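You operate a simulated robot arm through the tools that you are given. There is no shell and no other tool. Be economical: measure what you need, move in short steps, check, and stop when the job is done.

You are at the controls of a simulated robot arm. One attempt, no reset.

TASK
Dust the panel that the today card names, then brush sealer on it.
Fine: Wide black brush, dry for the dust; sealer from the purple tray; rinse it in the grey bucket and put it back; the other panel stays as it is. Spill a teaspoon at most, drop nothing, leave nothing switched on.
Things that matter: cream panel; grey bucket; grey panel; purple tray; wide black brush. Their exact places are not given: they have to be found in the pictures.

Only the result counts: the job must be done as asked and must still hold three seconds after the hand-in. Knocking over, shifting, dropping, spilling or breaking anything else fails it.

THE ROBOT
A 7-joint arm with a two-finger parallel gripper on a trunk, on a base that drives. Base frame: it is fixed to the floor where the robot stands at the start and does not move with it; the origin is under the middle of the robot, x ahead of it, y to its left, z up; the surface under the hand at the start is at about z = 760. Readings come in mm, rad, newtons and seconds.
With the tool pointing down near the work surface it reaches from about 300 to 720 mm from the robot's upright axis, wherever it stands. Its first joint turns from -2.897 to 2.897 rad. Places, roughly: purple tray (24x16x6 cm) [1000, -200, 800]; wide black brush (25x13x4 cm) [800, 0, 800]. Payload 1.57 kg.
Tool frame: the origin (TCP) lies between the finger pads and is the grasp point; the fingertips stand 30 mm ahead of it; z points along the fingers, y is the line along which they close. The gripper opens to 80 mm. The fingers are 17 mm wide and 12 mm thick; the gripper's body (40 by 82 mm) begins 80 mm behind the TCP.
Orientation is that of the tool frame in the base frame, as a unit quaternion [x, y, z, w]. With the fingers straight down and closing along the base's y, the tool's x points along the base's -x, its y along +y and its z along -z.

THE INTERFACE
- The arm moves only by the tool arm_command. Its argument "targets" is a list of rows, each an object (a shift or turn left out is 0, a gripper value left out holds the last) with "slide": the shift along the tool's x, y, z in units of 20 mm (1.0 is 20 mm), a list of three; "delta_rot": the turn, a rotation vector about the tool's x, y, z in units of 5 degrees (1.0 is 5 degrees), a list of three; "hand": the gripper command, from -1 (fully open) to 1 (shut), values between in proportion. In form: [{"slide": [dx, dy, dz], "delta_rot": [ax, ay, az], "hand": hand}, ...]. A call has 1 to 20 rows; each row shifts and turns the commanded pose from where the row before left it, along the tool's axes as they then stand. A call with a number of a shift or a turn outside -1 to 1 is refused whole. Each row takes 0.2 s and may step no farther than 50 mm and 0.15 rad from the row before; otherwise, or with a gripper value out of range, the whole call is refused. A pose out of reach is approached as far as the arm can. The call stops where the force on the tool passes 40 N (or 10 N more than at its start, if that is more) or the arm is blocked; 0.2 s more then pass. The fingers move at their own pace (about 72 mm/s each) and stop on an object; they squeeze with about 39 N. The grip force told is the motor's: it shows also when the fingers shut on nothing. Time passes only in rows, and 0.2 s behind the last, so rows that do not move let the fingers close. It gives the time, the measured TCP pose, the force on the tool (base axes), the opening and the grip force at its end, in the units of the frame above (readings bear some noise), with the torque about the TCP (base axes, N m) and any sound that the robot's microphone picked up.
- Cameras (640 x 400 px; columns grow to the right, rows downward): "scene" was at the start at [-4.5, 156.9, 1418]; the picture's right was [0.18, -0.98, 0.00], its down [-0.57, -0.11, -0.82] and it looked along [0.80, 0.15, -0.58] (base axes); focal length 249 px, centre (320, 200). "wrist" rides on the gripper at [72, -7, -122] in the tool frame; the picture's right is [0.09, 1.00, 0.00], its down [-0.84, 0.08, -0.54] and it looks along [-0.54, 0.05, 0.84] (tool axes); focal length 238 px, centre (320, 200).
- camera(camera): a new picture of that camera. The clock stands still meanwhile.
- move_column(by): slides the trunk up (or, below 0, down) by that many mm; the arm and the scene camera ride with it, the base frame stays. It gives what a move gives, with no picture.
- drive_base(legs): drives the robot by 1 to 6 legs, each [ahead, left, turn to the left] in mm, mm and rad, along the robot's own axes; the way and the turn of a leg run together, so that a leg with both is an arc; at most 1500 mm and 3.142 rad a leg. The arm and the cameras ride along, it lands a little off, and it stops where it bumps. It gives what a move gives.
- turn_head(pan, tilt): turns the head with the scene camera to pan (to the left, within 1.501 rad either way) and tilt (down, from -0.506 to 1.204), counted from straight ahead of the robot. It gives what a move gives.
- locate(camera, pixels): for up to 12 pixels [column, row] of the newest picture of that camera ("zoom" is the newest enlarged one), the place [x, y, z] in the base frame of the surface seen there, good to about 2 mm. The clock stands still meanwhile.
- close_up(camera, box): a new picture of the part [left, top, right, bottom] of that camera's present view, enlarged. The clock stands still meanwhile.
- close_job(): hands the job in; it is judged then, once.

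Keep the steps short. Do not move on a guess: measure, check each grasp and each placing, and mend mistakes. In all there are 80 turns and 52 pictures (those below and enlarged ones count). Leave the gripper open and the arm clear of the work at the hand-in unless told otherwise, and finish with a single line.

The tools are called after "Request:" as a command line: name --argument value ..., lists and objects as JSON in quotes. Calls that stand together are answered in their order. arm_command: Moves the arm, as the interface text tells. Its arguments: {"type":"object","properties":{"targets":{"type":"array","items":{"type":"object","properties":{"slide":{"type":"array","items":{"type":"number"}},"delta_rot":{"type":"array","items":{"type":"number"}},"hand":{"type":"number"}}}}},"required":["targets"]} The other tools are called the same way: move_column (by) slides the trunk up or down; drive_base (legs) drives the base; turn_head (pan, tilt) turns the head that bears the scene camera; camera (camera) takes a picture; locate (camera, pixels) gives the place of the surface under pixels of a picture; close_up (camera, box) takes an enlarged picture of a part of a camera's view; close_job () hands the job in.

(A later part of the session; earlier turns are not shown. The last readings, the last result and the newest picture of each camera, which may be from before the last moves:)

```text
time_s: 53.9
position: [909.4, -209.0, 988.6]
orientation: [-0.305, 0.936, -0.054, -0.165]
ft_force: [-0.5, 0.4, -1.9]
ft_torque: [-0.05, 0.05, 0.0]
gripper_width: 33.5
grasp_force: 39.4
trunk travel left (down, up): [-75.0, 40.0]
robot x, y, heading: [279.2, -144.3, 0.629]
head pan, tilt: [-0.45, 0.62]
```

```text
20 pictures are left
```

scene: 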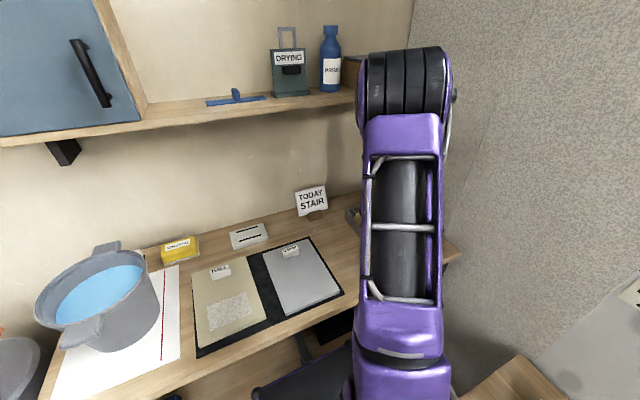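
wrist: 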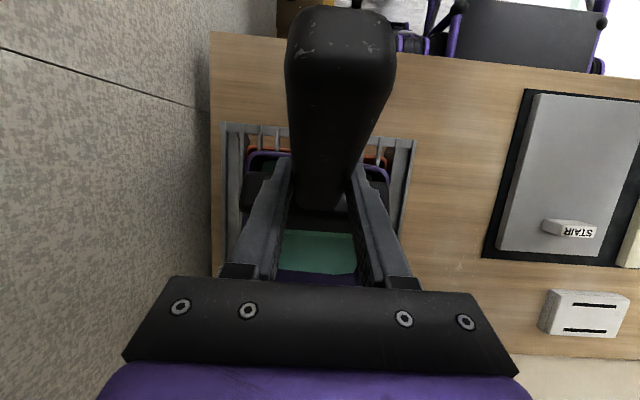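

Dipped without touching anything. Lifting slowly above the rim and letting it drip for 2 s over the tray, then looking at the bristles.

Request:
arm_command --targets '[{"slide": [0.176, 0, -0.483]}, {"slide": [0.176, 0, -0.483]}, {"slide": [0.176, 0, -0.483]}, {"slide": [0.176, 0, -0.483]}, {"slide": [0.176, 0, -0.483]}, {"slide": [0.176, 0, -0.483]}, {}, {}, {}, {}, {}, {}, {}, {}, {}, {}, {}, {}]'

Request:
close_up --camera "wrist" --box '[220, 130, 420, 290]'

```text
time_s: 57.7
position: [909.6, -209.5, 1050.9]
orientation: [-0.306, 0.936, -0.054, -0.166]
ft_force: [-0.8, 0.3, -2.1]
ft_torque: [-0.04, 0.04, 0.02]
gripper_width: 33.5
grasp_force: 39.0
trunk travel left (down, up): [-75.0, 40.0]
robot x, y, heading: [275.0, -145.1, 0.636]
head pan, tilt: [-0.45, 0.62]
```

```text
2.50 times, centred on (320, 210) of wrist
```

zoom: 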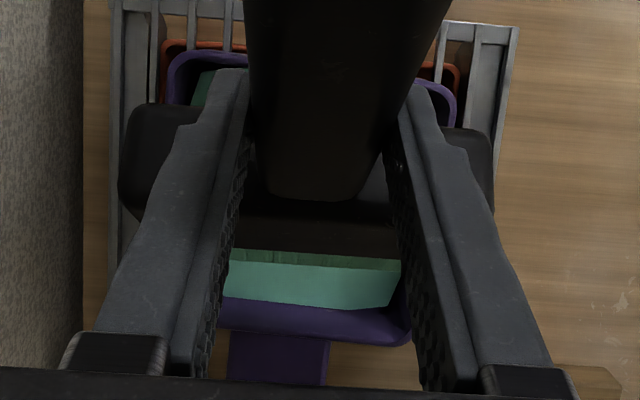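

Bristles are green – loaded with sealer. Carrying it left over to the grey panel, steadily.

Request:
arm_command --targets '[{"slide": [0.087, 1, 0.032]}, {"slide": [0.087, 1, 0.032]}, {"slide": [0.087, 1, 0.032]}, {"slide": [0.087, 1, 0.032]}, {"slide": [0.087, 1, 0.032]}, {"slide": [0.087, 1, 0.032]}, {"slide": [0.087, 1, 0.032]}, {"slide": [0.087, 1, 0.032]}, {"slide": [0.087, 1, 0.032]}, {"slide": [0.087, 1, 0.032]}, {"slide": [0.087, 1, 0.032]}, {"slide": [0.087, 1, 0.032]}, {"slide": [0.087, 1, 0.032]}, {"slide": [0.087, 1, 0.032]}, {"slide": [0.087, 1, 0.032]}, {"slide": [0.087, 1, 0.032]}, {"slide": [0.087, 1, 0.032]}, {"slide": [0.087, 1, 0.032]}, {"slide": [0.087, 1, 0.032]}, {"slide": [0.087, 1, 0.032]}]'

Request:
turn_head --pan 0.0 --tilt 0.72

Request:
close_up --camera "scene" --box '[240, 120, 480, 320]'

```text
time_s: 61.9
position: [642.2, 92.0, 1051.3]
orientation: [-0.307, 0.936, -0.054, -0.164]
ft_force: [0.4, 0.4, -1.5]
ft_torque: [-0.02, 0.05, 0.02]
gripper_width: 33.8
grasp_force: 39.1
trunk travel left (down, up): [-75.0, 40.0]
robot x, y, heading: [277.8, -146.0, 0.636]
head pan, tilt: [-0.45, 0.62]
```

```text
time_s: 62.8
position: [643.9, 92.9, 1050.8]
orientation: [-0.306, 0.936, -0.054, -0.165]
ft_force: [0.0, 0.0, -2.3]
ft_torque: [-0.01, 0.06, -0.02]
gripper_width: 33.6
grasp_force: 39.5
trunk travel left (down, up): [-75.0, 40.0]
robot x, y, heading: [275.3, -141.5, 0.637]
head pan, tilt: [0.0, 0.721]
```

```text
2.00 times, centred on (360, 220) of scene
```

zoom: 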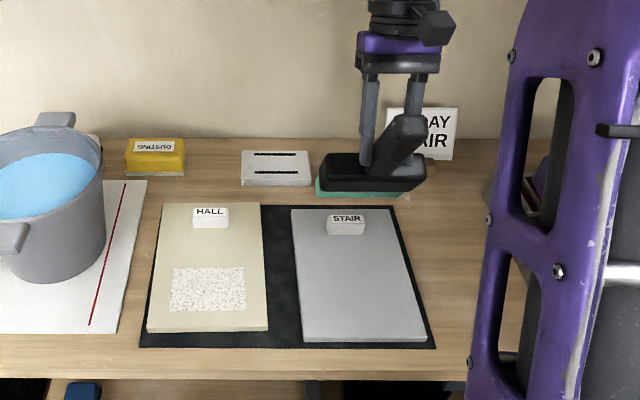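

No drips seen. Measuring tag front and panel edges precisely before touching down.

Request:
locate --camera "zoom" --pixels '[[347, 218], [347, 230], [347, 238], [293, 211], [390, 212], [304, 338], [423, 336], [320, 192], [425, 192], [365, 195]]'

```text
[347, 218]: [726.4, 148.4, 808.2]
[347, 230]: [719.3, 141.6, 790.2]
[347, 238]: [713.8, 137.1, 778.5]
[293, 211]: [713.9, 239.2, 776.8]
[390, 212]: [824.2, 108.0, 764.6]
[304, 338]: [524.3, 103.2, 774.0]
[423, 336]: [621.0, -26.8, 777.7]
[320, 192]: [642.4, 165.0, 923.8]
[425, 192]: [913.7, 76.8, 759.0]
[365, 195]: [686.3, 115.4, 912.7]
```

Tag front is at n=656; bristles will land at n≈618, clear. Lowering and pulling the first sealer stroke down to the front of the panel, inside its edges.

Request:
arm_command --targets '[{"slide": [-0.316, 0, 0.87]}, {"slide": [-0.316, 0, 0.87]}, {"slide": [-0.316, 0, 0.87]}, {"slide": [-0.316, 0, 0.87]}, {"slide": [-0.316, 0, 0.87]}, {"slide": [-0.316, 0, 0.87]}, {"slide": [-0.106, 0, 0.292]}, {"slide": [0.601, 0, 0.219]}, {"slide": [0.601, 0, 0.219]}, {"slide": [0.601, 0, 0.219]}]'

Request:
arm_command --targets '[{"slide": [0.601, 0, 0.219]}, {"slide": [0.601, 0, 0.219]}, {"slide": [0.601, 0, 0.219]}, {"slide": [0.601, 0, 0.219]}, {"slide": [0.601, 0, 0.219]}, {"slide": [0.601, 0, 0.219]}, {"slide": [0.4, 0, 0.146]}, {"slide": [0.265, 0, -0.729]}, {"slide": [-0.893, -0.15, -0.325]}, {"slide": [-0.893, -0.15, -0.325]}, {"slide": [-0.893, -0.15, -0.325]}, {"slide": [-0.893, -0.15, -0.325]}, {"slide": [-0.893, -0.15, -0.325]}, {"slide": [-0.893, -0.05, -0.325]}]'

Request:
close_up --camera "scene" --box '[320, 190, 460, 300]'

```text
time_s: 65.0
position: [611.5, 69.5, 934.8]
orientation: [-0.306, 0.936, -0.054, -0.165]
ft_force: [-0.1, -0.7, -1.7]
ft_torque: [-0.03, 0.06, 0.01]
gripper_width: 33.6
grasp_force: 38.8
trunk travel left (down, up): [-75.0, 40.0]
robot x, y, heading: [277.5, -145.7, 0.636]
head pan, tilt: [0.0, 0.721]
```

```text
time_s: 68.0
position: [645.7, 72.3, 950.3]
orientation: [-0.305, 0.936, -0.054, -0.166]
ft_force: [-0.6, -0.8, -1.6]
ft_torque: [-0.04, 0.01, 0.01]
gripper_width: 33.7
grasp_force: 38.9
trunk travel left (down, up): [-75.0, 40.0]
robot x, y, heading: [275.4, -141.0, 0.636]
head pan, tilt: [0.0, 0.721]
```

```text
3.64 times, centred on (390, 245) of scene
```

zoom: 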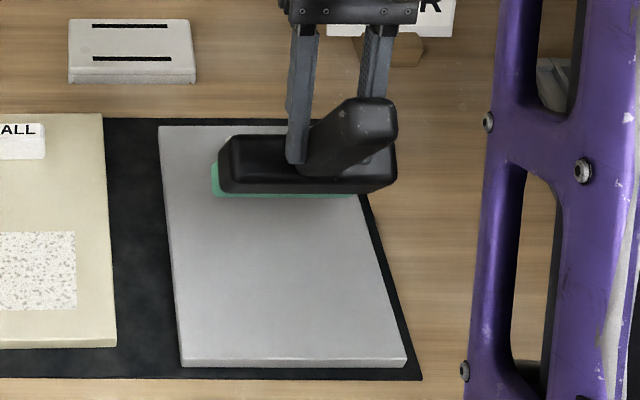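

That stroke didn't touch (force ≈ weight only). Lowering ~3.5 mm further this time and checking force during the pull.

Request:
arm_command --targets '[{"slide": [-0.321, 0, 0.883]}, {}, {"slide": [0.3, 0, 0.109]}]'

```text
time_s: 68.8
position: [640.7, 69.9, 931.2]
orientation: [-0.306, 0.936, -0.053, -0.164]
ft_force: [4.2, 1.0, 6.7]
ft_torque: [0.7, -0.97, -0.11]
gripper_width: 33.3
grasp_force: 39.0
trunk travel left (down, up): [-75.0, 40.0]
robot x, y, heading: [276.9, -144.4, 0.639]
head pan, tilt: [0.0, 0.721]
```

Good contact, ~8 N. Pulling the stroke (right line), then lifting and going back to look.

Request:
arm_command --targets '[{"slide": [0.601, 0, 0.219]}, {"slide": [0.601, 0, 0.219]}, {"slide": [0.601, 0, 0.219]}, {"slide": [0.601, 0, 0.219]}, {"slide": [0.601, 0, 0.219]}, {"slide": [0.601, 0, 0.219]}, {"slide": [0.601, 0, 0.219]}, {"slide": [0.601, 0, 0.219]}]'

Request:
arm_command --targets '[{"slide": [0.35, 0, 0.128]}, {"slide": [0.265, 0, -0.729]}, {"slide": [-0.893, 0.3, -0.325]}, {"slide": [-0.893, 0.3, -0.325]}, {"slide": [-0.893, 0.3, -0.325]}, {"slide": [-0.893, 0.3, -0.325]}, {"slide": [-0.893, 0.2, -0.325]}, {"slide": [-0.893, 0, -0.325]}]'

Request:
close_up --camera "scene" --box '[320, 190, 460, 300]'

```text
time_s: 70.6
position: [557.3, 9.3, 930.9]
orientation: [-0.306, 0.936, -0.054, -0.166]
ft_force: [-0.6, -0.1, 2.2]
ft_torque: [0.15, -0.19, 0.03]
gripper_width: 33.8
grasp_force: 39.2
trunk travel left (down, up): [-75.0, 40.0]
robot x, y, heading: [274.9, -145.0, 0.64]
head pan, tilt: [0.0, 0.721]
```

```text
time_s: 72.4
position: [628.1, 95.3, 946.4]
orientation: [-0.306, 0.936, -0.054, -0.165]
ft_force: [-0.6, -0.1, -1.3]
ft_torque: [-0.03, 0.03, 0.02]
gripper_width: 33.6
grasp_force: 39.6
trunk travel left (down, up): [-75.0, 40.0]
robot x, y, heading: [276.5, -147.0, 0.634]
head pan, tilt: [0.0, 0.721]
```

```text
3.64 times, centred on (390, 245) of scene
```

zoom: 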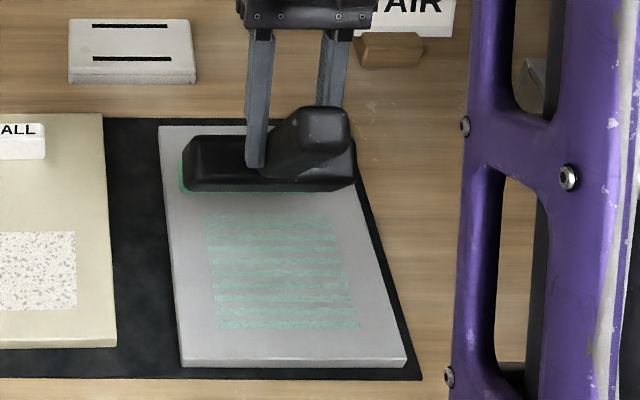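

Sealer is going on in stripes. Next stroke on the left line, slower (7 mm steps) for fuller coverage.

Request:
arm_command --targets '[{"slide": [-0.268, 0, 0.737]}, {"slide": [0.32, 0, 0.116]}, {"slide": [0.32, 0, 0.116]}, {"slide": [0.32, 0, 0.116]}, {"slide": [0.32, 0, 0.116]}, {"slide": [0.32, 0, 0.116]}, {"slide": [0.32, 0, 0.116]}, {"slide": [0.32, 0, 0.116]}, {"slide": [0.32, 0, 0.116]}, {"slide": [0.32, 0, 0.116]}, {"slide": [0.32, 0, 0.116]}, {"slide": [0.32, 0, 0.116]}, {"slide": [0.32, 0, 0.116]}, {"slide": [0.32, 0, 0.116]}, {"slide": [0.32, 0, 0.116]}, {"slide": [0.32, 0, 0.116]}, {"slide": [0.32, 0, 0.116]}, {"slide": [0.32, 0, 0.116]}]'

Request:
arm_command --targets '[{"slide": [0.265, 0, -0.729]}, {"slide": [-0.893, -0.3, -0.325]}, {"slide": [-0.893, -0.3, -0.325]}, {"slide": [-0.893, -0.3, -0.325]}, {"slide": [-0.893, -0.3, -0.325]}, {"slide": [-0.893, -0.3, -0.325]}, {"slide": [-0.893, 0, -0.325]}]'

Request:
close_up --camera "scene" --box '[320, 190, 460, 300]'

```text
time_s: 76.2
position: [533.6, 26.7, 930.9]
orientation: [-0.305, 0.936, -0.054, -0.165]
ft_force: [-1.3, -0.6, -1.6]
ft_torque: [-0.02, 0.06, -0.01]
gripper_width: 33.6
grasp_force: 39.1
trunk travel left (down, up): [-75.0, 40.0]
robot x, y, heading: [275.3, -142.2, 0.639]
head pan, tilt: [0.0, 0.721]
```

```text
time_s: 77.8
position: [643.6, 69.9, 946.9]
orientation: [-0.306, 0.936, -0.054, -0.165]
ft_force: [-0.6, 0.1, -2.5]
ft_torque: [-0.05, 0.03, 0.02]
gripper_width: 33.8
grasp_force: 39.0
trunk travel left (down, up): [-75.0, 40.0]
robot x, y, heading: [275.8, -143.4, 0.637]
head pan, tilt: [0.0, 0.721]
```

```text
3.64 times, centred on (390, 245) of scene
```

zoom: 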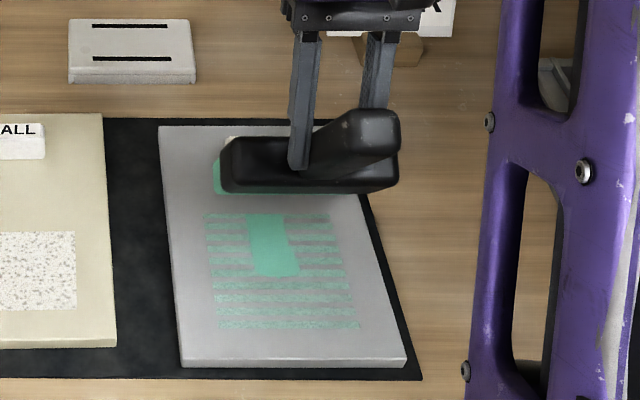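

Coverage is partial; contact faded in part of that stroke. Measuring where the green lies relative to the former patch.

Request:
locate --camera "zoom" --pixels '[[205, 215], [330, 215], [218, 328], [360, 328], [248, 215], [290, 215], [256, 273], [299, 273]]'

```text
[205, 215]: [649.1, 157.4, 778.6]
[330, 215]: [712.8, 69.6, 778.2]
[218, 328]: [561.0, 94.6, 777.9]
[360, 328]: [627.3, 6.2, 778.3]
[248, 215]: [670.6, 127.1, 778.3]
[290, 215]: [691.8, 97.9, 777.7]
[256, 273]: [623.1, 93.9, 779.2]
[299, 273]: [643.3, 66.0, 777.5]
```

Stripes span u 256–366, n 508–616, i.e. right over the former patch. Now a slow stroke with ~2 mm more pressure on the same line.

Request:
arm_command --targets '[{"slide": [-0.301, 0.3, 0.827]}, {"slide": [0.3, 0, 0.109]}, {"slide": [0.3, 0, 0.109]}, {"slide": [0.3, 0, 0.109]}]'

```text
time_s: 78.8
position: [624.7, 64.1, 929.5]
orientation: [-0.306, 0.936, -0.054, -0.165]
ft_force: [2.2, 2.7, 8.0]
ft_torque: [0.78, -0.89, 0.04]
gripper_width: 33.7
grasp_force: 39.3
trunk travel left (down, up): [-75.0, 40.0]
robot x, y, heading: [276.9, -145.2, 0.639]
head pan, tilt: [0.0, 0.721]
```

~10 N contact. Continuing the slow pull with a very slight downward feed.

Request:
arm_command --targets '[{"slide": [0.296, 0, 0.119]}, {"slide": [0.296, 0, 0.119]}, {"slide": [0.296, 0, 0.119]}, {"slide": [0.296, 0, 0.119]}, {"slide": [0.296, 0, 0.119]}, {"slide": [0.296, 0, 0.119]}, {"slide": [0.296, 0, 0.119]}]'

Request:
arm_command --targets '[{"slide": [0.296, 0, 0.119]}, {"slide": [0.296, 0, 0.119]}, {"slide": [0.296, 0, 0.119]}, {"slide": [0.296, 0, 0.119]}, {"slide": [0.296, 0, 0.119]}, {"slide": [0.296, 0, 0.119]}, {"slide": [0.296, 0, 0.119]}, {"slide": [0.296, 0, 0.119]}, {"slide": [0.296, 0, 0.119]}]'

Request:
arm_command --targets '[{"slide": [0.265, 0, -0.729]}, {"slide": [-0.893, 0, -0.325]}, {"slide": [-0.893, 0, -0.325]}, {"slide": [-0.893, 0, -0.325]}, {"slide": [-0.893, 0, -0.325]}, {"slide": [-0.893, 0, -0.325]}, {"slide": [-0.893, 0, -0.325]}]'

Request:
close_up --camera "scene" --box '[320, 190, 460, 300]'

```text
time_s: 80.4
position: [588.6, 37.3, 928.7]
orientation: [-0.305, 0.936, -0.053, -0.165]
ft_force: [2.4, 2.2, 8.4]
ft_torque: [0.78, -0.81, 0.01]
gripper_width: 33.5
grasp_force: 39.0
trunk travel left (down, up): [-75.0, 40.0]
robot x, y, heading: [277.8, -144.7, 0.639]
head pan, tilt: [0.0, 0.721]
```

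```text
time_s: 82.4
position: [542.5, 3.2, 925.4]
orientation: [-0.306, 0.936, -0.054, -0.165]
ft_force: [2.3, 2.1, 6.6]
ft_torque: [0.71, -0.74, -0.04]
gripper_width: 33.7
grasp_force: 38.7
trunk travel left (down, up): [-75.0, 40.0]
robot x, y, heading: [276.7, -143.5, 0.641]
head pan, tilt: [0.0, 0.721]
```

```text
time_s: 84.0
position: [634.4, 71.6, 939.9]
orientation: [-0.307, 0.936, -0.054, -0.165]
ft_force: [-0.6, 1.0, -1.6]
ft_torque: [-0.03, 0.09, -0.01]
gripper_width: 33.5
grasp_force: 38.9
trunk travel left (down, up): [-75.0, 40.0]
robot x, y, heading: [274.0, -145.0, 0.638]
head pan, tilt: [0.0, 0.721]
```

```text
3.64 times, centred on (390, 245) of scene
```

zoom: 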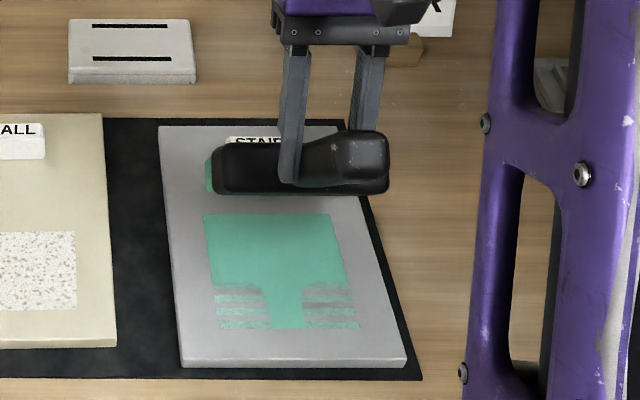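

Much better; only the front corners (n 508–545) are thin. One more short, firmer stroke over that front part.

Request:
arm_command --targets '[{"slide": [0.733, 0, 0.267]}, {"slide": [0.733, 0, 0.267]}, {"slide": [0.733, 0, 0.267]}, {"slide": [0.733, 0, 0.267]}, {"slide": [-0.27, 0, 0.743]}, {}]'

Request:
arm_command --targets '[{"slide": [0.27, 0, 0.115]}, {"slide": [0.27, 0, 0.115]}, {"slide": [0.27, 0, 0.115]}]'

```text
time_s: 85.4
position: [583.6, 34.0, 925.9]
orientation: [-0.306, 0.936, -0.054, -0.166]
ft_force: [-0.8, -2.5, 7.1]
ft_torque: [0.28, -0.11, 0.0]
gripper_width: 33.4
grasp_force: 38.9
trunk travel left (down, up): [-75.0, 40.0]
robot x, y, heading: [274.8, -142.6, 0.645]
head pan, tilt: [0.0, 0.721]
```

```text
time_s: 86.2
position: [570.5, 23.8, 924.8]
orientation: [-0.305, 0.936, -0.054, -0.165]
ft_force: [2.0, 2.9, 6.7]
ft_torque: [0.77, -0.89, 0.0]
gripper_width: 33.7
grasp_force: 38.8
trunk travel left (down, up): [-75.0, 40.0]
robot x, y, heading: [278.7, -142.7, 0.637]
head pan, tilt: [0.0, 0.721]
```

Request:
arm_command --targets '[{"slide": [0.27, 0, 0.125]}, {"slide": [0.27, 0, 0.125]}, {"slide": [0.27, 0, 0.125]}, {"slide": [0.27, 0, 0.125]}, {"slide": [0.27, 0, 0.125]}, {"slide": [0.27, 0, 0.125]}, {"slide": [0.27, 0, 0.125]}]'

Request:
arm_command --targets '[{"slide": [0.265, 0, -0.729]}, {"slide": [-0.893, 0, -0.325]}, {"slide": [-0.893, 0, -0.325]}, {"slide": [-0.893, 0, -0.325]}, {"slide": [-0.893, 0, -0.325]}, {"slide": [-0.893, 0, -0.325]}, {"slide": [-0.893, 0, -0.325]}]'

Request:
close_up --camera "scene" --box '[320, 190, 460, 300]'

```text
time_s: 87.8
position: [536.2, -0.9, 921.6]
orientation: [-0.307, 0.936, -0.054, -0.165]
ft_force: [2.3, 1.6, 6.6]
ft_torque: [0.75, -0.82, -0.04]
gripper_width: 33.8
grasp_force: 39.1
trunk travel left (down, up): [-75.0, 40.0]
robot x, y, heading: [273.4, -144.2, 0.633]
head pan, tilt: [0.0, 0.721]
```

```text
time_s: 89.4
position: [629.2, 67.0, 936.7]
orientation: [-0.308, 0.935, -0.055, -0.165]
ft_force: [-0.4, -0.3, -1.8]
ft_torque: [-0.06, 0.07, 0.0]
gripper_width: 33.6
grasp_force: 39.0
trunk travel left (down, up): [-75.0, 40.0]
robot x, y, heading: [279.6, -144.1, 0.636]
head pan, tilt: [0.0, 0.721]
```

```text
3.64 times, centred on (390, 245) of scene
```

zoom: 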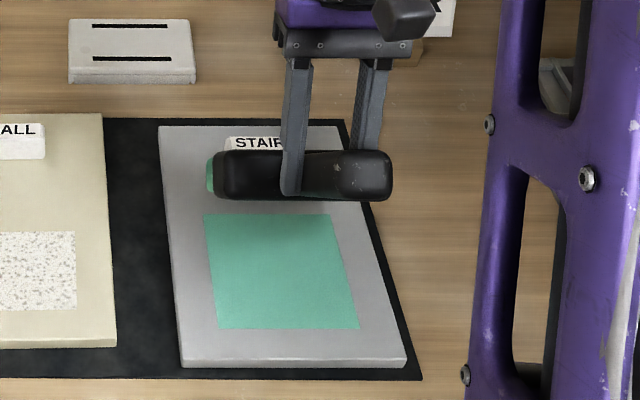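

The sealer now covers the full rectangle. Next the rinse. I'll raise the brush, back the base off so the wet brush doesn't pass over the cream panel, swing left, and then approach the bucket.

Request:
arm_command --targets '[{"slide": [0.332, 0, -0.911]}, {"slide": [0.332, 0, -0.911]}, {"slide": [0.332, 0, -0.911]}, {"slide": [0.332, 0, -0.911]}, {"slide": [0.332, 0, -0.911]}, {"slide": [0.332, 0, -0.911]}, {"slide": [0.332, 0, -0.911]}, {"slide": [0.332, 0, -0.911]}, {"slide": [0.332, 0, -0.911]}, {"slide": [0.332, 0, -0.911]}]'

Request:
drive_base --legs '[[-240, 0, 0]]'

Request:
arm_command --targets '[{"slide": [0, 1, 0]}, {"slide": [0, 1, 0]}, {"slide": [0, 1, 0]}, {"slide": [0, 1, 0]}, {"slide": [0, 1, 0]}, {"slide": [0, 1, 0]}, {"slide": [0, 1, 0]}, {"slide": [0, 1, 0]}, {"slide": [0, 1, 0]}, {"slide": [0, 1, 0]}, {"slide": [0, 1, 0]}, {"slide": [0, 1, 0]}, {"slide": [0, 1, 0]}, {"slide": [0, 1, 0]}, {"slide": [0, 1, 0]}, {"slide": [0, 1, 0]}, {"slide": [0, 1, 0]}, {"slide": [0, 1, 0]}, {"slide": [0, 1, 0]}, {"slide": [0, 1, 0]}]'

Request:
turn_head --pan 0.2 --tilt 0.62

Request:
camera --camera "scene"

```text
time_s: 91.6
position: [629.1, 67.6, 1129.1]
orientation: [-0.306, 0.936, -0.054, -0.165]
ft_force: [-0.1, -0.2, -2.0]
ft_torque: [-0.04, 0.07, 0.02]
gripper_width: 33.7
grasp_force: 39.6
trunk travel left (down, up): [-75.0, 40.0]
robot x, y, heading: [279.4, -142.7, 0.639]
head pan, tilt: [0.0, 0.721]
```

```text
time_s: 93.4
position: [436.0, -77.1, 1129.6]
orientation: [-0.306, 0.936, -0.054, -0.165]
ft_force: [-0.7, 1.2, -2.2]
ft_torque: [-0.04, 0.06, 0.0]
gripper_width: 33.4
grasp_force: 39.1
trunk travel left (down, up): [-75.0, 40.0]
robot x, y, heading: [82.2, -285.7, 0.638]
head pan, tilt: [0.0, 0.721]
```

```text
time_s: 97.6
position: [199.2, 244.8, 1129.8]
orientation: [-0.306, 0.936, -0.054, -0.165]
ft_force: [-0.7, 0.3, -1.9]
ft_torque: [-0.03, 0.03, 0.01]
gripper_width: 33.4
grasp_force: 39.3
trunk travel left (down, up): [-75.0, 40.0]
robot x, y, heading: [85.1, -286.9, 0.636]
head pan, tilt: [0.0, 0.721]
```

```text
time_s: 98.3
position: [198.9, 245.8, 1130.1]
orientation: [-0.306, 0.936, -0.054, -0.165]
ft_force: [-0.1, -0.2, -1.2]
ft_torque: [-0.05, 0.05, -0.02]
gripper_width: 33.2
grasp_force: 38.8
trunk travel left (down, up): [-75.0, 40.0]
robot x, y, heading: [84.1, -288.7, 0.632]
head pan, tilt: [0.201, 0.62]
```

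```text
12 pictures are left
```

scene: 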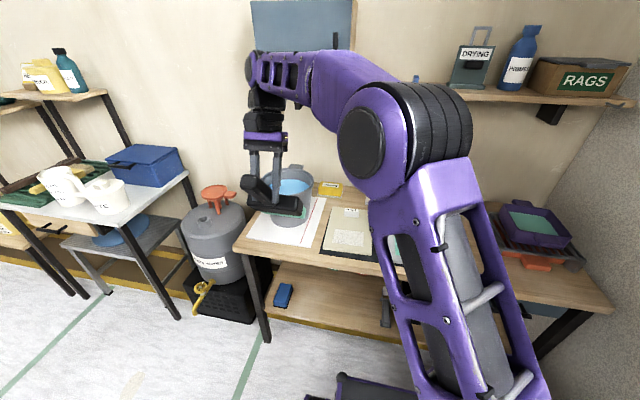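

Locating the bucket rim and water from here.

Request:
close_up --camera "scene" --box '[230, 140, 350, 260]'

Request:
locate --camera "scene" --pixels '[[313, 186], [308, 176], [296, 170], [296, 187], [312, 197], [287, 170], [280, 182], [268, 180], [300, 208], [285, 208]]'

```text
3.33 times, centred on (290, 200) of scene
```

zoom: 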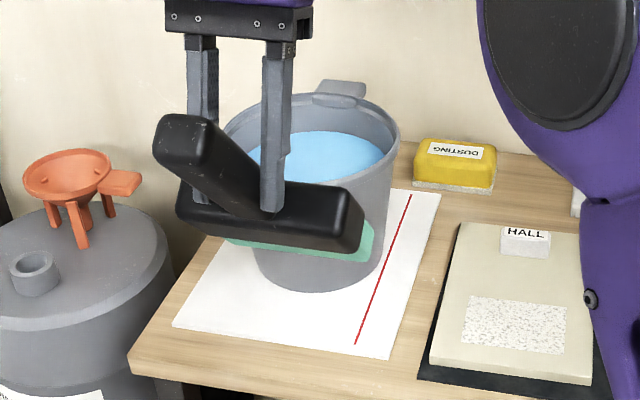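

```text
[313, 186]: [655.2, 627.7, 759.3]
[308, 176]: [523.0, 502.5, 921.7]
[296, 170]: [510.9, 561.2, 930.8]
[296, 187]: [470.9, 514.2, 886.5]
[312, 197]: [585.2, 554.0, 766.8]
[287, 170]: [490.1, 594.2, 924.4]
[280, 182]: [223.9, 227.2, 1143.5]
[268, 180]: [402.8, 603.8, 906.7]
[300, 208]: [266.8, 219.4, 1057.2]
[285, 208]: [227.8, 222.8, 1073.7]
```

Bucket centre is about n=630, u=−152, rim z≈931, inner radius ≈105. Driving left 60 and ahead 240 carries the brush (lowest ≈987) over it.

Request:
drive_base --legs '[[0, 62, 0], [240, 0, 0]]'

Request:
close_up --camera "scene" --box '[130, 80, 330, 280]'

Request:
camera --camera "wrist"

```text
time_s: 101.0
position: [356.4, 439.3, 1128.7]
orientation: [-0.305, 0.936, -0.054, -0.166]
ft_force: [0.2, 0.6, -2.0]
ft_torque: [-0.03, 0.07, -0.02]
gripper_width: 33.5
grasp_force: 38.5
trunk travel left (down, up): [-75.0, 40.0]
robot x, y, heading: [241.0, -93.9, 0.636]
head pan, tilt: [0.201, 0.62]
```

```text
2.00 times, centred on (230, 180) of scene
```

zoom: 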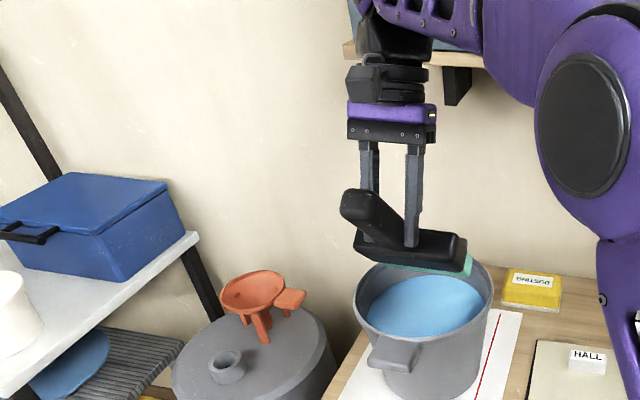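

```text
9 pictures are left
```

wrist: 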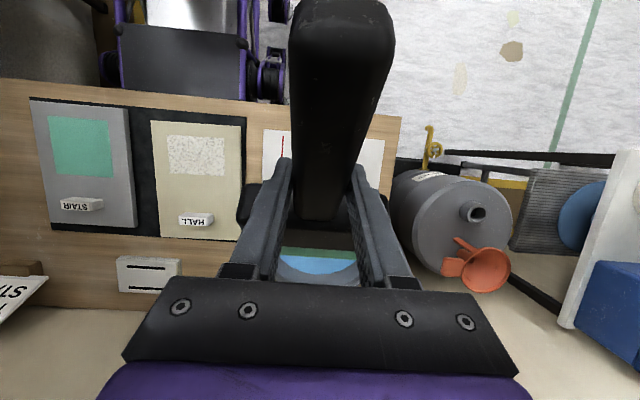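

Locating bristle ends and the bucket rim now for exact alignment.

Request:
locate --camera "zoom" --pixels '[[468, 265], [395, 265], [491, 292], [357, 300], [395, 338], [470, 325], [360, 280], [478, 266], [430, 268]]'

Request:
locate --camera "wrist" --pixels '[[318, 253], [318, 264], [318, 280], [345, 253]]'

```text
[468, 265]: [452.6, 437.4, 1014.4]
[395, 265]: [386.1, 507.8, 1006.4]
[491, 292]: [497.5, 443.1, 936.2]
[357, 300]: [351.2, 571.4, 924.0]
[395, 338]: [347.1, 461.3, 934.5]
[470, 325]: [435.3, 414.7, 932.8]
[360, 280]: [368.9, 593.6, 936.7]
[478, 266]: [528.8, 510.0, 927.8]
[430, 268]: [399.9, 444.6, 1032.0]
```

```text
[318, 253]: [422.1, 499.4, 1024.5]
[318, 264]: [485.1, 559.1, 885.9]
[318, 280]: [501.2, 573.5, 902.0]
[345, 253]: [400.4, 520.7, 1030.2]
```

Bristles' centre is at u≈−138; bucket centre ≈ (n 645, u −160). Shifting 20 left and 25 ahead, then lowering the bristles into the water.

Request:
arm_command --targets '[{"slide": [-0.587, 0.5, -0.214]}, {"slide": [-0.587, 0.5, -0.214]}, {"slide": [-0.291, 0, 0.799]}, {"slide": [-0.291, 0, 0.799]}, {"slide": [-0.291, 0, 0.799]}, {"slide": [-0.291, 0, 0.799]}, {"slide": [-0.291, 0, 0.799]}, {"slide": [-0.291, 0, 0.799]}, {"slide": [-0.291, 0, 0.799]}, {"slide": [-0.2, 0, 0.55]}, {}]'

Request:
close_up --camera "scene" --box '[150, 120, 310, 280]'

```text
time_s: 103.4
position: [368.4, 468.8, 1001.4]
orientation: [-0.305, 0.937, -0.051, -0.163]
ft_force: [12.1, 2.6, 18.6]
ft_torque: [0.42, -0.8, -0.06]
gripper_width: 33.7
grasp_force: 39.4
trunk travel left (down, up): [-75.0, 40.0]
robot x, y, heading: [244.1, -95.6, 0.64]
head pan, tilt: [0.201, 0.62]
```

```text
2.50 times, centred on (230, 200) of scene
```

zoom: 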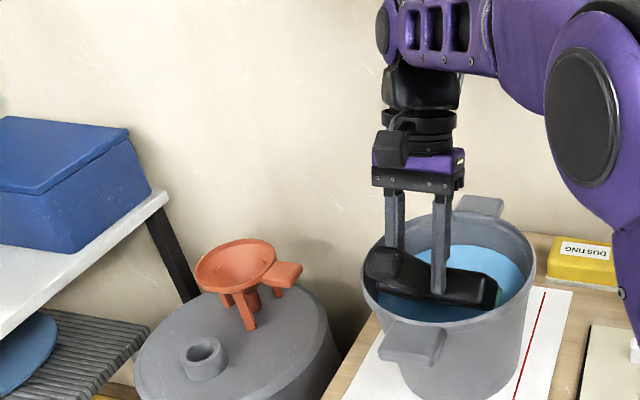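

There's contact (~20 N) – the brush touches the front/left inner rim. Backing up 15 mm, then moving 20 mm ahead and 8 mm right.

Request:
arm_command --targets '[{"slide": [0.257, 0, -0.705]}, {"slide": [-0.47, -0.2, -0.171]}, {"slide": [-0.47, -0.2, -0.171]}, {}]'

Request:
close_up --camera "scene" --box '[230, 160, 310, 240]'

```text
time_s: 104.4
position: [385.4, 473.7, 1012.1]
orientation: [-0.306, 0.936, -0.054, -0.166]
ft_force: [-0.1, 0.0, -2.5]
ft_torque: [-0.02, 0.09, 0.0]
gripper_width: 33.6
grasp_force: 39.4
trunk travel left (down, up): [-75.0, 40.0]
robot x, y, heading: [239.5, -95.3, 0.63]
head pan, tilt: [0.201, 0.62]
```

```text
5.00 times, centred on (270, 200) of scene
```

zoom: 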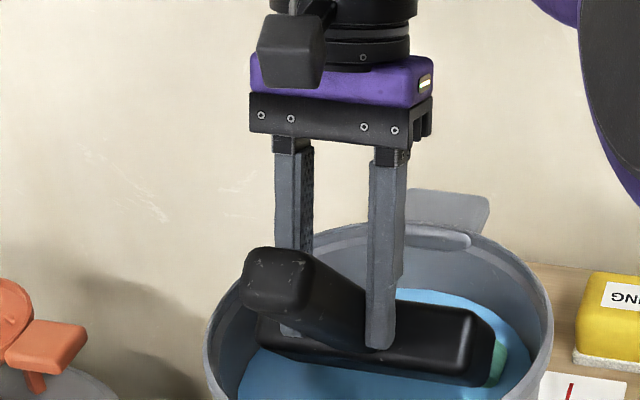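

Free now. Locating the brush relative to rim.

Request:
locate --camera "zoom" --pixels '[[498, 355], [496, 378], [485, 320], [265, 335], [380, 380], [553, 330], [212, 330], [225, 290], [345, 228], [520, 370], [270, 370], [275, 285]]'

```text
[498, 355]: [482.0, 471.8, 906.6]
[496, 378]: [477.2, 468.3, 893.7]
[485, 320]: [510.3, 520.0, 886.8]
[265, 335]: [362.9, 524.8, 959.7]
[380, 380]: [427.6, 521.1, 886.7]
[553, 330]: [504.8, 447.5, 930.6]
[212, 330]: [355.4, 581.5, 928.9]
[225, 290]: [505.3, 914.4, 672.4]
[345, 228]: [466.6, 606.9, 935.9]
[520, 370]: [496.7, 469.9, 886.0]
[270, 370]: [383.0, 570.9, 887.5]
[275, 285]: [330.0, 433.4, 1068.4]
```

Ferrule corners need a bit more room: moving 14 mm ahead, 6 mm left, then lowering 40 mm.

Request:
arm_command --targets '[{"slide": [-0.658, 0.3, -0.239]}, {"slide": [-0.228, 0, 0.627]}, {"slide": [-0.228, 0, 0.627]}, {"slide": [-0.228, 0, 0.627]}, {}]'

```text
time_s: 105.6
position: [389.0, 485.3, 975.7]
orientation: [-0.308, 0.935, -0.054, -0.166]
ft_force: [-17.9, -12.1, 16.5]
ft_torque: [-0.49, 0.58, -0.14]
gripper_width: 33.8
grasp_force: 39.0
trunk travel left (down, up): [-75.0, 40.0]
robot x, y, heading: [244.8, -92.8, 0.638]
head pan, tilt: [0.201, 0.62]
```

Now the bristle tips touch the far wall (force −21 N along n). Moving back 12 mm and up a little.

Request:
arm_command --targets '[{"slide": [0.085, 0, -0.235]}, {"slide": [0.564, 0, 0.205]}, {}]'

```text
time_s: 106.4
position: [384.4, 480.7, 978.4]
orientation: [-0.305, 0.937, -0.055, -0.163]
ft_force: [0.1, 0.3, -1.5]
ft_torque: [-0.05, 0.04, 0.0]
gripper_width: 33.5
grasp_force: 38.8
trunk travel left (down, up): [-75.0, 40.0]
robot x, y, heading: [242.8, -96.6, 0.632]
head pan, tilt: [0.201, 0.62]
```

Free of contact and submerged. Swishing gently up/down and sideways in the water, then raising and letting it drip inside the bucket.

Request:
arm_command --targets '[{"slide": [0.17, 0, -0.47]}, {"slide": [-0.17, 0, 0.47]}, {"slide": [0, 0.25, 0]}, {"slide": [0, -0.5, 0]}, {"slide": [0, 0.25, 0]}, {"slide": [0.17, 0, -0.47]}, {"slide": [-0.17, 0, 0.47]}, {"slide": [0, 0.25, 0]}, {"slide": [0, -0.5, 0]}, {"slide": [0, 0.25, 0]}, {}, {}, {}, {}]'

Request:
arm_command --targets '[{"slide": [0.205, 0, -0.564]}, {"slide": [0.205, 0, -0.564]}, {"slide": [0.205, 0, -0.564]}, {"slide": [0.205, 0, -0.564]}, {"slide": [0.205, 0, -0.564]}, {"slide": [0.205, 0, -0.564]}, {"slide": [0.205, 0, -0.564]}, {"slide": [0.205, 0, -0.564]}, {"slide": [0.205, 0, -0.564]}, {}, {}, {}, {}, {}, {}, {}, {}, {}, {}, {}]'

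Request:
close_up --camera "scene" --box '[190, 110, 350, 270]'

```text
time_s: 109.4
position: [383.5, 480.4, 979.2]
orientation: [-0.306, 0.936, -0.054, -0.165]
ft_force: [0.4, 0.2, -0.7]
ft_torque: [-0.06, 0.06, 0.0]
gripper_width: 33.3
grasp_force: 39.6
trunk travel left (down, up): [-75.0, 40.0]
robot x, y, heading: [239.8, -92.8, 0.637]
head pan, tilt: [0.201, 0.62]
```

```text
time_s: 113.6
position: [384.4, 480.4, 1086.2]
orientation: [-0.305, 0.936, -0.053, -0.165]
ft_force: [0.5, 0.1, -1.1]
ft_torque: [-0.02, 0.04, 0.01]
gripper_width: 33.8
grasp_force: 38.5
trunk travel left (down, up): [-75.0, 40.0]
robot x, y, heading: [237.6, -91.6, 0.635]
head pan, tilt: [0.201, 0.62]
```

```text
2.50 times, centred on (270, 190) of scene
```

zoom: 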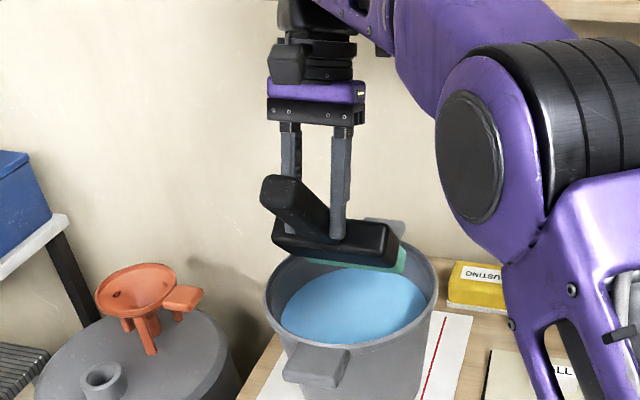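

Bristles still look green; checking how low they really were.

Request:
locate --camera "zoom" --pixels '[[402, 262], [398, 271], [360, 266], [330, 262], [405, 250], [390, 267], [360, 310], [435, 262], [270, 290]]'

```text
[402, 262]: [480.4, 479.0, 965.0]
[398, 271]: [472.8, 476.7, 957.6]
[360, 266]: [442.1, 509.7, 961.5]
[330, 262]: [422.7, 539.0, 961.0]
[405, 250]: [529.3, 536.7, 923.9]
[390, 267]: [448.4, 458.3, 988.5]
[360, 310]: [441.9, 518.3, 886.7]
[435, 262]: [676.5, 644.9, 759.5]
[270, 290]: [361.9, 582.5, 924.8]
```

Tips reached 37 mm under, so it needs a longer, slightly deeper rinse. Lowering again (6 mm nearer, 10 mm deeper) and swishing for longer.

Request:
arm_command --targets '[{"slide": [-0.2, 0, 0.85]}, {"slide": [-0.3, 0, 0.85]}, {"slide": [-0.3, 0, 0.85]}, {"slide": [-0.3, 0, 0.85]}, {"slide": [-0.3, 0, 0.85]}, {"slide": [-0.25, 0, 0.85]}, {"slide": [-0.16, 0, 0.6]}, {}]'

```text
time_s: 115.4
position: [382.2, 478.3, 968.3]
orientation: [-0.304, 0.937, -0.051, -0.164]
ft_force: [11.5, 7.5, 8.0]
ft_torque: [0.44, -0.58, -0.08]
gripper_width: 33.7
grasp_force: 38.5
trunk travel left (down, up): [-75.0, 40.0]
robot x, y, heading: [238.8, -97.7, 0.636]
head pan, tilt: [0.201, 0.62]
```

Light touch on the near side; moving 5 mm ahead and 6 mm up, then swishing longer.

Request:
arm_command --targets '[{"slide": [0.085, 0, -0.235]}, {"slide": [-0.188, 0, -0.068]}, {}]'

Request:
arm_command --targets '[{"slide": [0.27, 0, -0.75]}, {"slide": [0.17, 0, -0.47]}, {"slide": [-0.17, 0, 0.47]}, {"slide": [-0.27, 0, 0.75]}, {"slide": [0, 0.3, 0]}, {"slide": [0, -0.6, 0]}, {"slide": [0, 0.6, 0]}, {"slide": [0, -0.6, 0]}, {"slide": [0, 0.6, 0]}, {"slide": [0, -0.3, 0]}, {"slide": [0.27, 0, -0.75]}, {"slide": [-0.27, 0, 0.75]}, {"slide": [0.27, 0, -0.75]}, {"slide": [-0.27, 0, 0.75]}, {"slide": [0, 0.3, 0]}, {"slide": [0, -0.6, 0]}, {"slide": [0, 0.6, 0]}, {"slide": [0, -0.6, 0]}, {"slide": [0, 0.3, 0]}, {}]'

Request:
arm_command --targets '[{}, {}, {}, {}, {}, {}, {}, {}, {}, {}, {}, {}, {}, {}, {}, {}, {}, {}, {}, {}]'

Request:
arm_command --targets '[{"slide": [0.205, 0, -0.564]}, {"slide": [0.205, 0, -0.564]}, {"slide": [0.205, 0, -0.564]}, {"slide": [0.205, 0, -0.564]}, {"slide": [0.205, 0, -0.564]}, {"slide": [0.205, 0, -0.564]}, {"slide": [0.205, 0, -0.564]}, {"slide": [0.205, 0, -0.564]}, {"slide": [0.205, 0, -0.564]}, {"slide": [0.205, 0, -0.564]}, {}, {}, {}, {}, {}, {}, {}, {}, {}, {}]'

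Request:
close_up --camera "scene" --box '[230, 130, 330, 230]'

```text
time_s: 116.2
position: [381.8, 479.1, 972.4]
orientation: [-0.307, 0.936, -0.055, -0.165]
ft_force: [0.5, 0.0, -2.2]
ft_torque: [-0.06, 0.05, 0.02]
gripper_width: 33.5
grasp_force: 39.2
trunk travel left (down, up): [-75.0, 40.0]
robot x, y, heading: [242.2, -95.1, 0.634]
head pan, tilt: [0.201, 0.62]
```

```text
time_s: 120.4
position: [383.4, 480.4, 971.2]
orientation: [-0.305, 0.937, -0.054, -0.165]
ft_force: [-0.1, -0.6, -1.9]
ft_torque: [-0.03, 0.05, -0.01]
gripper_width: 33.7
grasp_force: 39.1
trunk travel left (down, up): [-75.0, 40.0]
robot x, y, heading: [240.7, -96.5, 0.636]
head pan, tilt: [0.201, 0.62]
```

```text
time_s: 124.6
position: [382.7, 480.2, 972.2]
orientation: [-0.305, 0.937, -0.053, -0.165]
ft_force: [0.0, -0.7, -2.2]
ft_torque: [-0.01, 0.05, 0.03]
gripper_width: 33.8
grasp_force: 39.1
trunk travel left (down, up): [-75.0, 40.0]
robot x, y, heading: [239.2, -96.1, 0.636]
head pan, tilt: [0.201, 0.62]
```

```text
time_s: 128.8
position: [383.3, 479.5, 1092.6]
orientation: [-0.305, 0.936, -0.054, -0.166]
ft_force: [0.4, -0.6, -1.6]
ft_torque: [-0.01, 0.07, 0.0]
gripper_width: 33.7
grasp_force: 39.3
trunk travel left (down, up): [-75.0, 40.0]
robot x, y, heading: [240.6, -95.4, 0.63]
head pan, tilt: [0.201, 0.62]
```

```text
4.00 times, centred on (280, 180) of scene
```

zoom: 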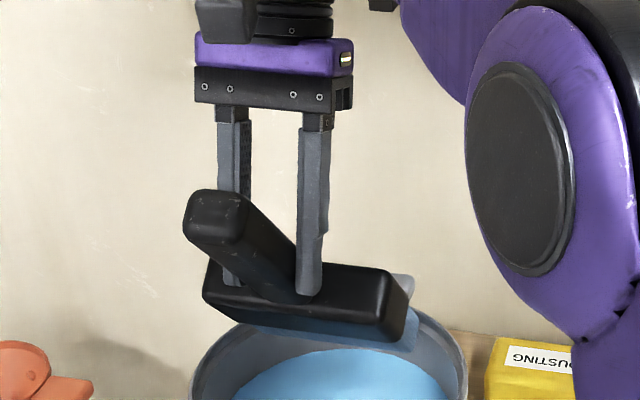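

Bristles have turned from green to clear-blue wet: rinsed. The brush has pitched a bit in the grip, so I measure its present tilt for laying it down flat.

Request:
locate --camera "zoom" --pixels '[[245, 205], [258, 220], [270, 235], [285, 252], [240, 230], [255, 245], [270, 260], [225, 215], [350, 280], [370, 310], [320, 320], [400, 345]]'

Request:
locate --camera "zoom" --pixels '[[195, 200], [240, 198], [245, 235], [200, 235], [212, 270], [240, 300], [380, 335], [395, 275], [210, 305]]'

```text
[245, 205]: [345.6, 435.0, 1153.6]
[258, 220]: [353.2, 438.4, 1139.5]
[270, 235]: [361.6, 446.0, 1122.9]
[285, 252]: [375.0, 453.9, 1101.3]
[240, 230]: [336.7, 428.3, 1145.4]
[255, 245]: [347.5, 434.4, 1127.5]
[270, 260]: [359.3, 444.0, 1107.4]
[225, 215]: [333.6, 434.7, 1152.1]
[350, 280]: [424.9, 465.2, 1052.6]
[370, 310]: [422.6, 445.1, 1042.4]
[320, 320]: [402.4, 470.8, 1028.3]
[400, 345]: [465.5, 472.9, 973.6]
```

```text
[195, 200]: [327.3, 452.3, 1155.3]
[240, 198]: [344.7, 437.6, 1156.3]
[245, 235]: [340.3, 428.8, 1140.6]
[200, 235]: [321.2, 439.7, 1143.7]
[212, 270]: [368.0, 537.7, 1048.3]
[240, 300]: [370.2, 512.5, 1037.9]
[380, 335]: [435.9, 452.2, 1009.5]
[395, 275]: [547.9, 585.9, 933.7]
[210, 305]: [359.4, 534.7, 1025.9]
```

Handle is now at ~55° (tool at −20°), so it will lie flat with the tool leaned 35°. Backing off the same way, swinging right while levelling the brush.

Request:
drive_base --legs '[[-250, 0, 0]]'

Request:
arm_command --targets '[{"slide": [0, -1, 0], "delta_rot": [0, -1, 0]}, {"slide": [0, -1, 0], "delta_rot": [0, -1, 0]}, {"slide": [0, -1, 0], "delta_rot": [0, -1, 0]}, {"slide": [0, -1, 0], "delta_rot": [0, -1, 0]}, {"delta_rot": [0, 0, -0.95]}, {"slide": [0, -1, 0], "delta_rot": [0, -1, 0]}, {"slide": [0, -1, 0], "delta_rot": [0, -1, 0]}, {"slide": [0, -1, 0], "delta_rot": [0, -1, 0]}, {"slide": [0, -1, 0], "delta_rot": [0, -1, 0]}, {"slide": [0, -1, 0], "delta_rot": [0, -1, 0]}, {"slide": [0, -1, 0], "delta_rot": [0, -1, 0]}, {"slide": [0, -1, 0], "delta_rot": [0, -1, 0]}, {"slide": [0, -1, 0]}, {"slide": [0, -1, 0]}, {"slide": [0, -1, 0]}, {"slide": [0, -1, 0]}, {"slide": [0, -1, 0]}, {"slide": [0, -1, 0]}, {"slide": [0, -1, 0]}, {"slide": [0, -1, 0]}]'

Request:
arm_command --targets '[{"slide": [0, -1, 0]}, {"slide": [0, -1, 0]}, {"slide": [0, -1, 0]}, {"slide": [0, -1, 0]}, {"slide": [0, -1, 0]}, {"slide": [0, -1, 0]}, {"slide": [0, -1, 0]}, {"slide": [0, -1, 0]}, {"slide": [0, -1, 0]}]'

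```text
time_s: 130.6
position: [182.8, 332.8, 1092.4]
orientation: [-0.305, 0.936, -0.053, -0.166]
ft_force: [0.1, -0.2, -2.1]
ft_torque: [-0.03, 0.06, 0.04]
gripper_width: 33.6
grasp_force: 38.8
trunk travel left (down, up): [-75.0, 40.0]
robot x, y, heading: [36.4, -247.2, 0.633]
head pan, tilt: [0.201, 0.62]
```

```text
time_s: 134.8
position: [427.2, 39.4, 1091.2]
orientation: [-0.335, 0.894, 0.104, 0.28]
ft_force: [-0.1, 0.0, -2.3]
ft_torque: [-0.09, 0.1, 0.0]
gripper_width: 33.7
grasp_force: 39.2
trunk travel left (down, up): [-75.0, 40.0]
robot x, y, heading: [39.8, -245.5, 0.637]
head pan, tilt: [0.201, 0.62]
```

```text
time_s: 136.8
position: [542.6, -95.8, 1093.2]
orientation: [-0.333, 0.893, 0.105, 0.282]
ft_force: [-0.2, 0.5, -2.1]
ft_torque: [-0.09, 0.14, 0.0]
gripper_width: 33.6
grasp_force: 39.0
trunk travel left (down, up): [-75.0, 40.0]
robot x, y, heading: [32.4, -243.5, 0.635]
head pan, tilt: [0.201, 0.62]
```

Driving right 55 and ahead 215, which brings the brush (at safe height) near its resting place without crossing the panels.

Request:
drive_base --legs '[[0, -55, 0], [215, 0, 0]]'

Request:
turn_head --pan -0.2 --tilt 0.65

Request:
camera --camera "scene"

```text
time_s: 139.3
position: [748.0, -12.8, 1094.3]
orientation: [-0.334, 0.893, 0.106, 0.281]
ft_force: [0.6, 0.2, -2.3]
ft_torque: [-0.12, 0.08, -0.05]
gripper_width: 33.7
grasp_force: 39.4
trunk travel left (down, up): [-75.0, 40.0]
robot x, y, heading: [239.3, -159.3, 0.635]
head pan, tilt: [0.201, 0.62]
```

```text
time_s: 140.2
position: [748.1, -13.4, 1093.9]
orientation: [-0.334, 0.893, 0.105, 0.281]
ft_force: [-0.3, -0.3, -1.7]
ft_torque: [-0.1, 0.12, 0.02]
gripper_width: 33.3
grasp_force: 38.4
trunk travel left (down, up): [-75.0, 40.0]
robot x, y, heading: [244.9, -160.2, 0.638]
head pan, tilt: [-0.201, 0.649]
```

```text
4 pictures are left
```

scene: 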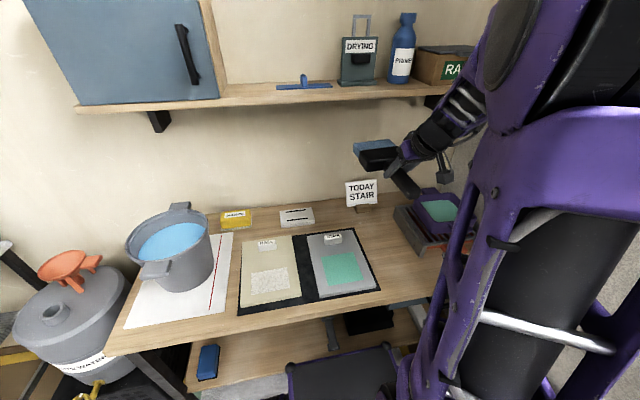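

Panel and surroundings look fine. Checking the brush's levelness by locating points on it.

Request:
locate --camera "scene" --pixels '[[417, 192], [408, 183], [398, 173], [390, 165], [385, 156], [368, 158], [370, 147], [385, 145], [362, 149], [358, 152]]'

```text
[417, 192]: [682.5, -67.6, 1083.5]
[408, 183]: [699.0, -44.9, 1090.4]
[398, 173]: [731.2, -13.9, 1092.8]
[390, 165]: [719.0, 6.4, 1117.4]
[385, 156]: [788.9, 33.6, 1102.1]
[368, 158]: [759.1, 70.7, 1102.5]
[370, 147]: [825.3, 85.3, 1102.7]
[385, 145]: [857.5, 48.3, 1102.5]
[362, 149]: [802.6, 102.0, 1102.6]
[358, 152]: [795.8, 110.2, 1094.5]
```

Brush is level (ferrule top 1102.1–1102.7) and aligned laterally. Moving over the original spot and lowering to ~25 mm above rest.

Request:
arm_command --targets '[{"slide": [0.057, -0.69, -0.04]}, {"slide": [0.057, -0.69, -0.04]}, {"slide": [0.057, -0.69, -0.04]}, {"slide": [0.5625, 0, 0.803]}, {"slide": [0.5625, 0, 0.803]}, {"slide": [0.5625, 0, 0.803]}, {"slide": [0.5625, 0, 0.803]}, {"slide": [0.5625, 0, 0.803]}, {"slide": [0.5625, 0, 0.803]}, {"slide": [0.5625, 0, 0.803]}, {"slide": [0.5625, 0, 0.803]}, {"slide": [0.5625, 0, 0.803]}, {"slide": [0.5625, 0, 0.803]}, {"slide": [0.5625, 0, 0.803]}, {"slide": [0.5625, 0, 0.803]}, {"slide": [0.5625, 0, 0.803]}, {}]'

Request:
camera --camera "wrist"

```text
time_s: 143.8
position: [773.2, -45.3, 840.0]
orientation: [-0.334, 0.893, 0.105, 0.281]
ft_force: [0.1, -0.3, -2.2]
ft_torque: [-0.08, 0.12, 0.0]
gripper_width: 33.5
grasp_force: 39.2
trunk travel left (down, up): [-75.0, 40.0]
robot x, y, heading: [244.4, -161.0, 0.632]
head pan, tilt: [-0.201, 0.649]
```

```text
3 pictures are left
```

wrist: 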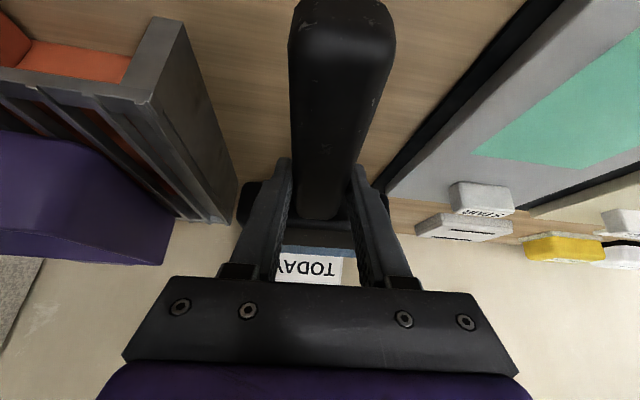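

Clear on both sides. Lowering to ~797, then small steps until it touches.

Request:
arm_command --targets '[{"slide": [0.41, 0, 0.587]}, {"slide": [0.41, 0, 0.587]}, {"slide": [0.41, 0, 0.587]}, {}]'

Request:
arm_command --targets '[{"slide": [0.057, 0, 0.082]}, {"slide": [0.057, 0, 0.082]}, {}]'

```text
time_s: 144.8
position: [772.2, -45.9, 795.7]
orientation: [-0.335, 0.893, 0.106, 0.282]
ft_force: [0.0, -0.5, -2.6]
ft_torque: [-0.09, 0.11, 0.01]
gripper_width: 33.5
grasp_force: 39.2
trunk travel left (down, up): [-75.0, 40.0]
robot x, y, heading: [244.3, -162.6, 0.638]
head pan, tilt: [-0.201, 0.649]
```

```text
time_s: 145.6
position: [772.4, -44.8, 792.2]
orientation: [-0.334, 0.893, 0.105, 0.283]
ft_force: [-1.2, -1.1, 10.0]
ft_torque: [-0.86, 0.84, 0.03]
gripper_width: 33.5
grasp_force: 38.6
trunk travel left (down, up): [-75.0, 40.0]
robot x, y, heading: [242.6, -161.3, 0.638]
head pan, tilt: [-0.201, 0.649]
```

The brush's front end touches the table (≈12 N). Opening the gripper, then retreating along the finger direction.

Request:
arm_command --targets '[{"hand": 0.0}, {"hand": -0.5}, {"hand": -1}, {"hand": -1}, {"hand": -1}]'

Request:
arm_command --targets '[{"slide": [0, 0, -0.5]}, {"slide": [0, 0, -1]}, {"slide": [0, 0, -1]}, {"slide": [0, 0, -1]}, {"slide": [0, 0, -1]}, {"slide": [0, 0, -1]}, {"slide": [0, 0, -1]}, {"slide": [-0.5, 0, -0.8]}, {"slide": [-0.5, 0, -0.8]}, {"slide": [-0.5, 0, -0.8]}, {"slide": [-0.5, 0, -0.8]}]'

Request:
camera --camera "wrist"

```text
time_s: 146.8
position: [772.5, -44.5, 791.2]
orientation: [-0.334, 0.893, 0.106, 0.282]
ft_force: [-0.7, -0.8, -0.2]
ft_torque: [0.03, -0.01, 0.0]
gripper_width: 80.0
grasp_force: 0.2
trunk travel left (down, up): [-75.0, 40.0]
robot x, y, heading: [242.7, -158.4, 0.636]
head pan, tilt: [-0.201, 0.649]
```

```text
time_s: 149.2
position: [713.1, -97.1, 973.3]
orientation: [-0.334, 0.893, 0.106, 0.281]
ft_force: [0.2, -0.6, -0.4]
ft_torque: [-0.03, -0.01, -0.02]
gripper_width: 80.0
grasp_force: 0.0
trunk travel left (down, up): [-75.0, 40.0]
robot x, y, heading: [243.3, -159.6, 0.632]
head pan, tilt: [-0.201, 0.649]
```

```text
2 pictures are left
```

wrist: 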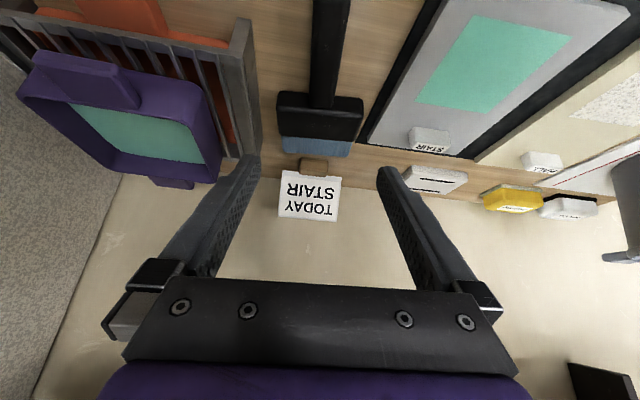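

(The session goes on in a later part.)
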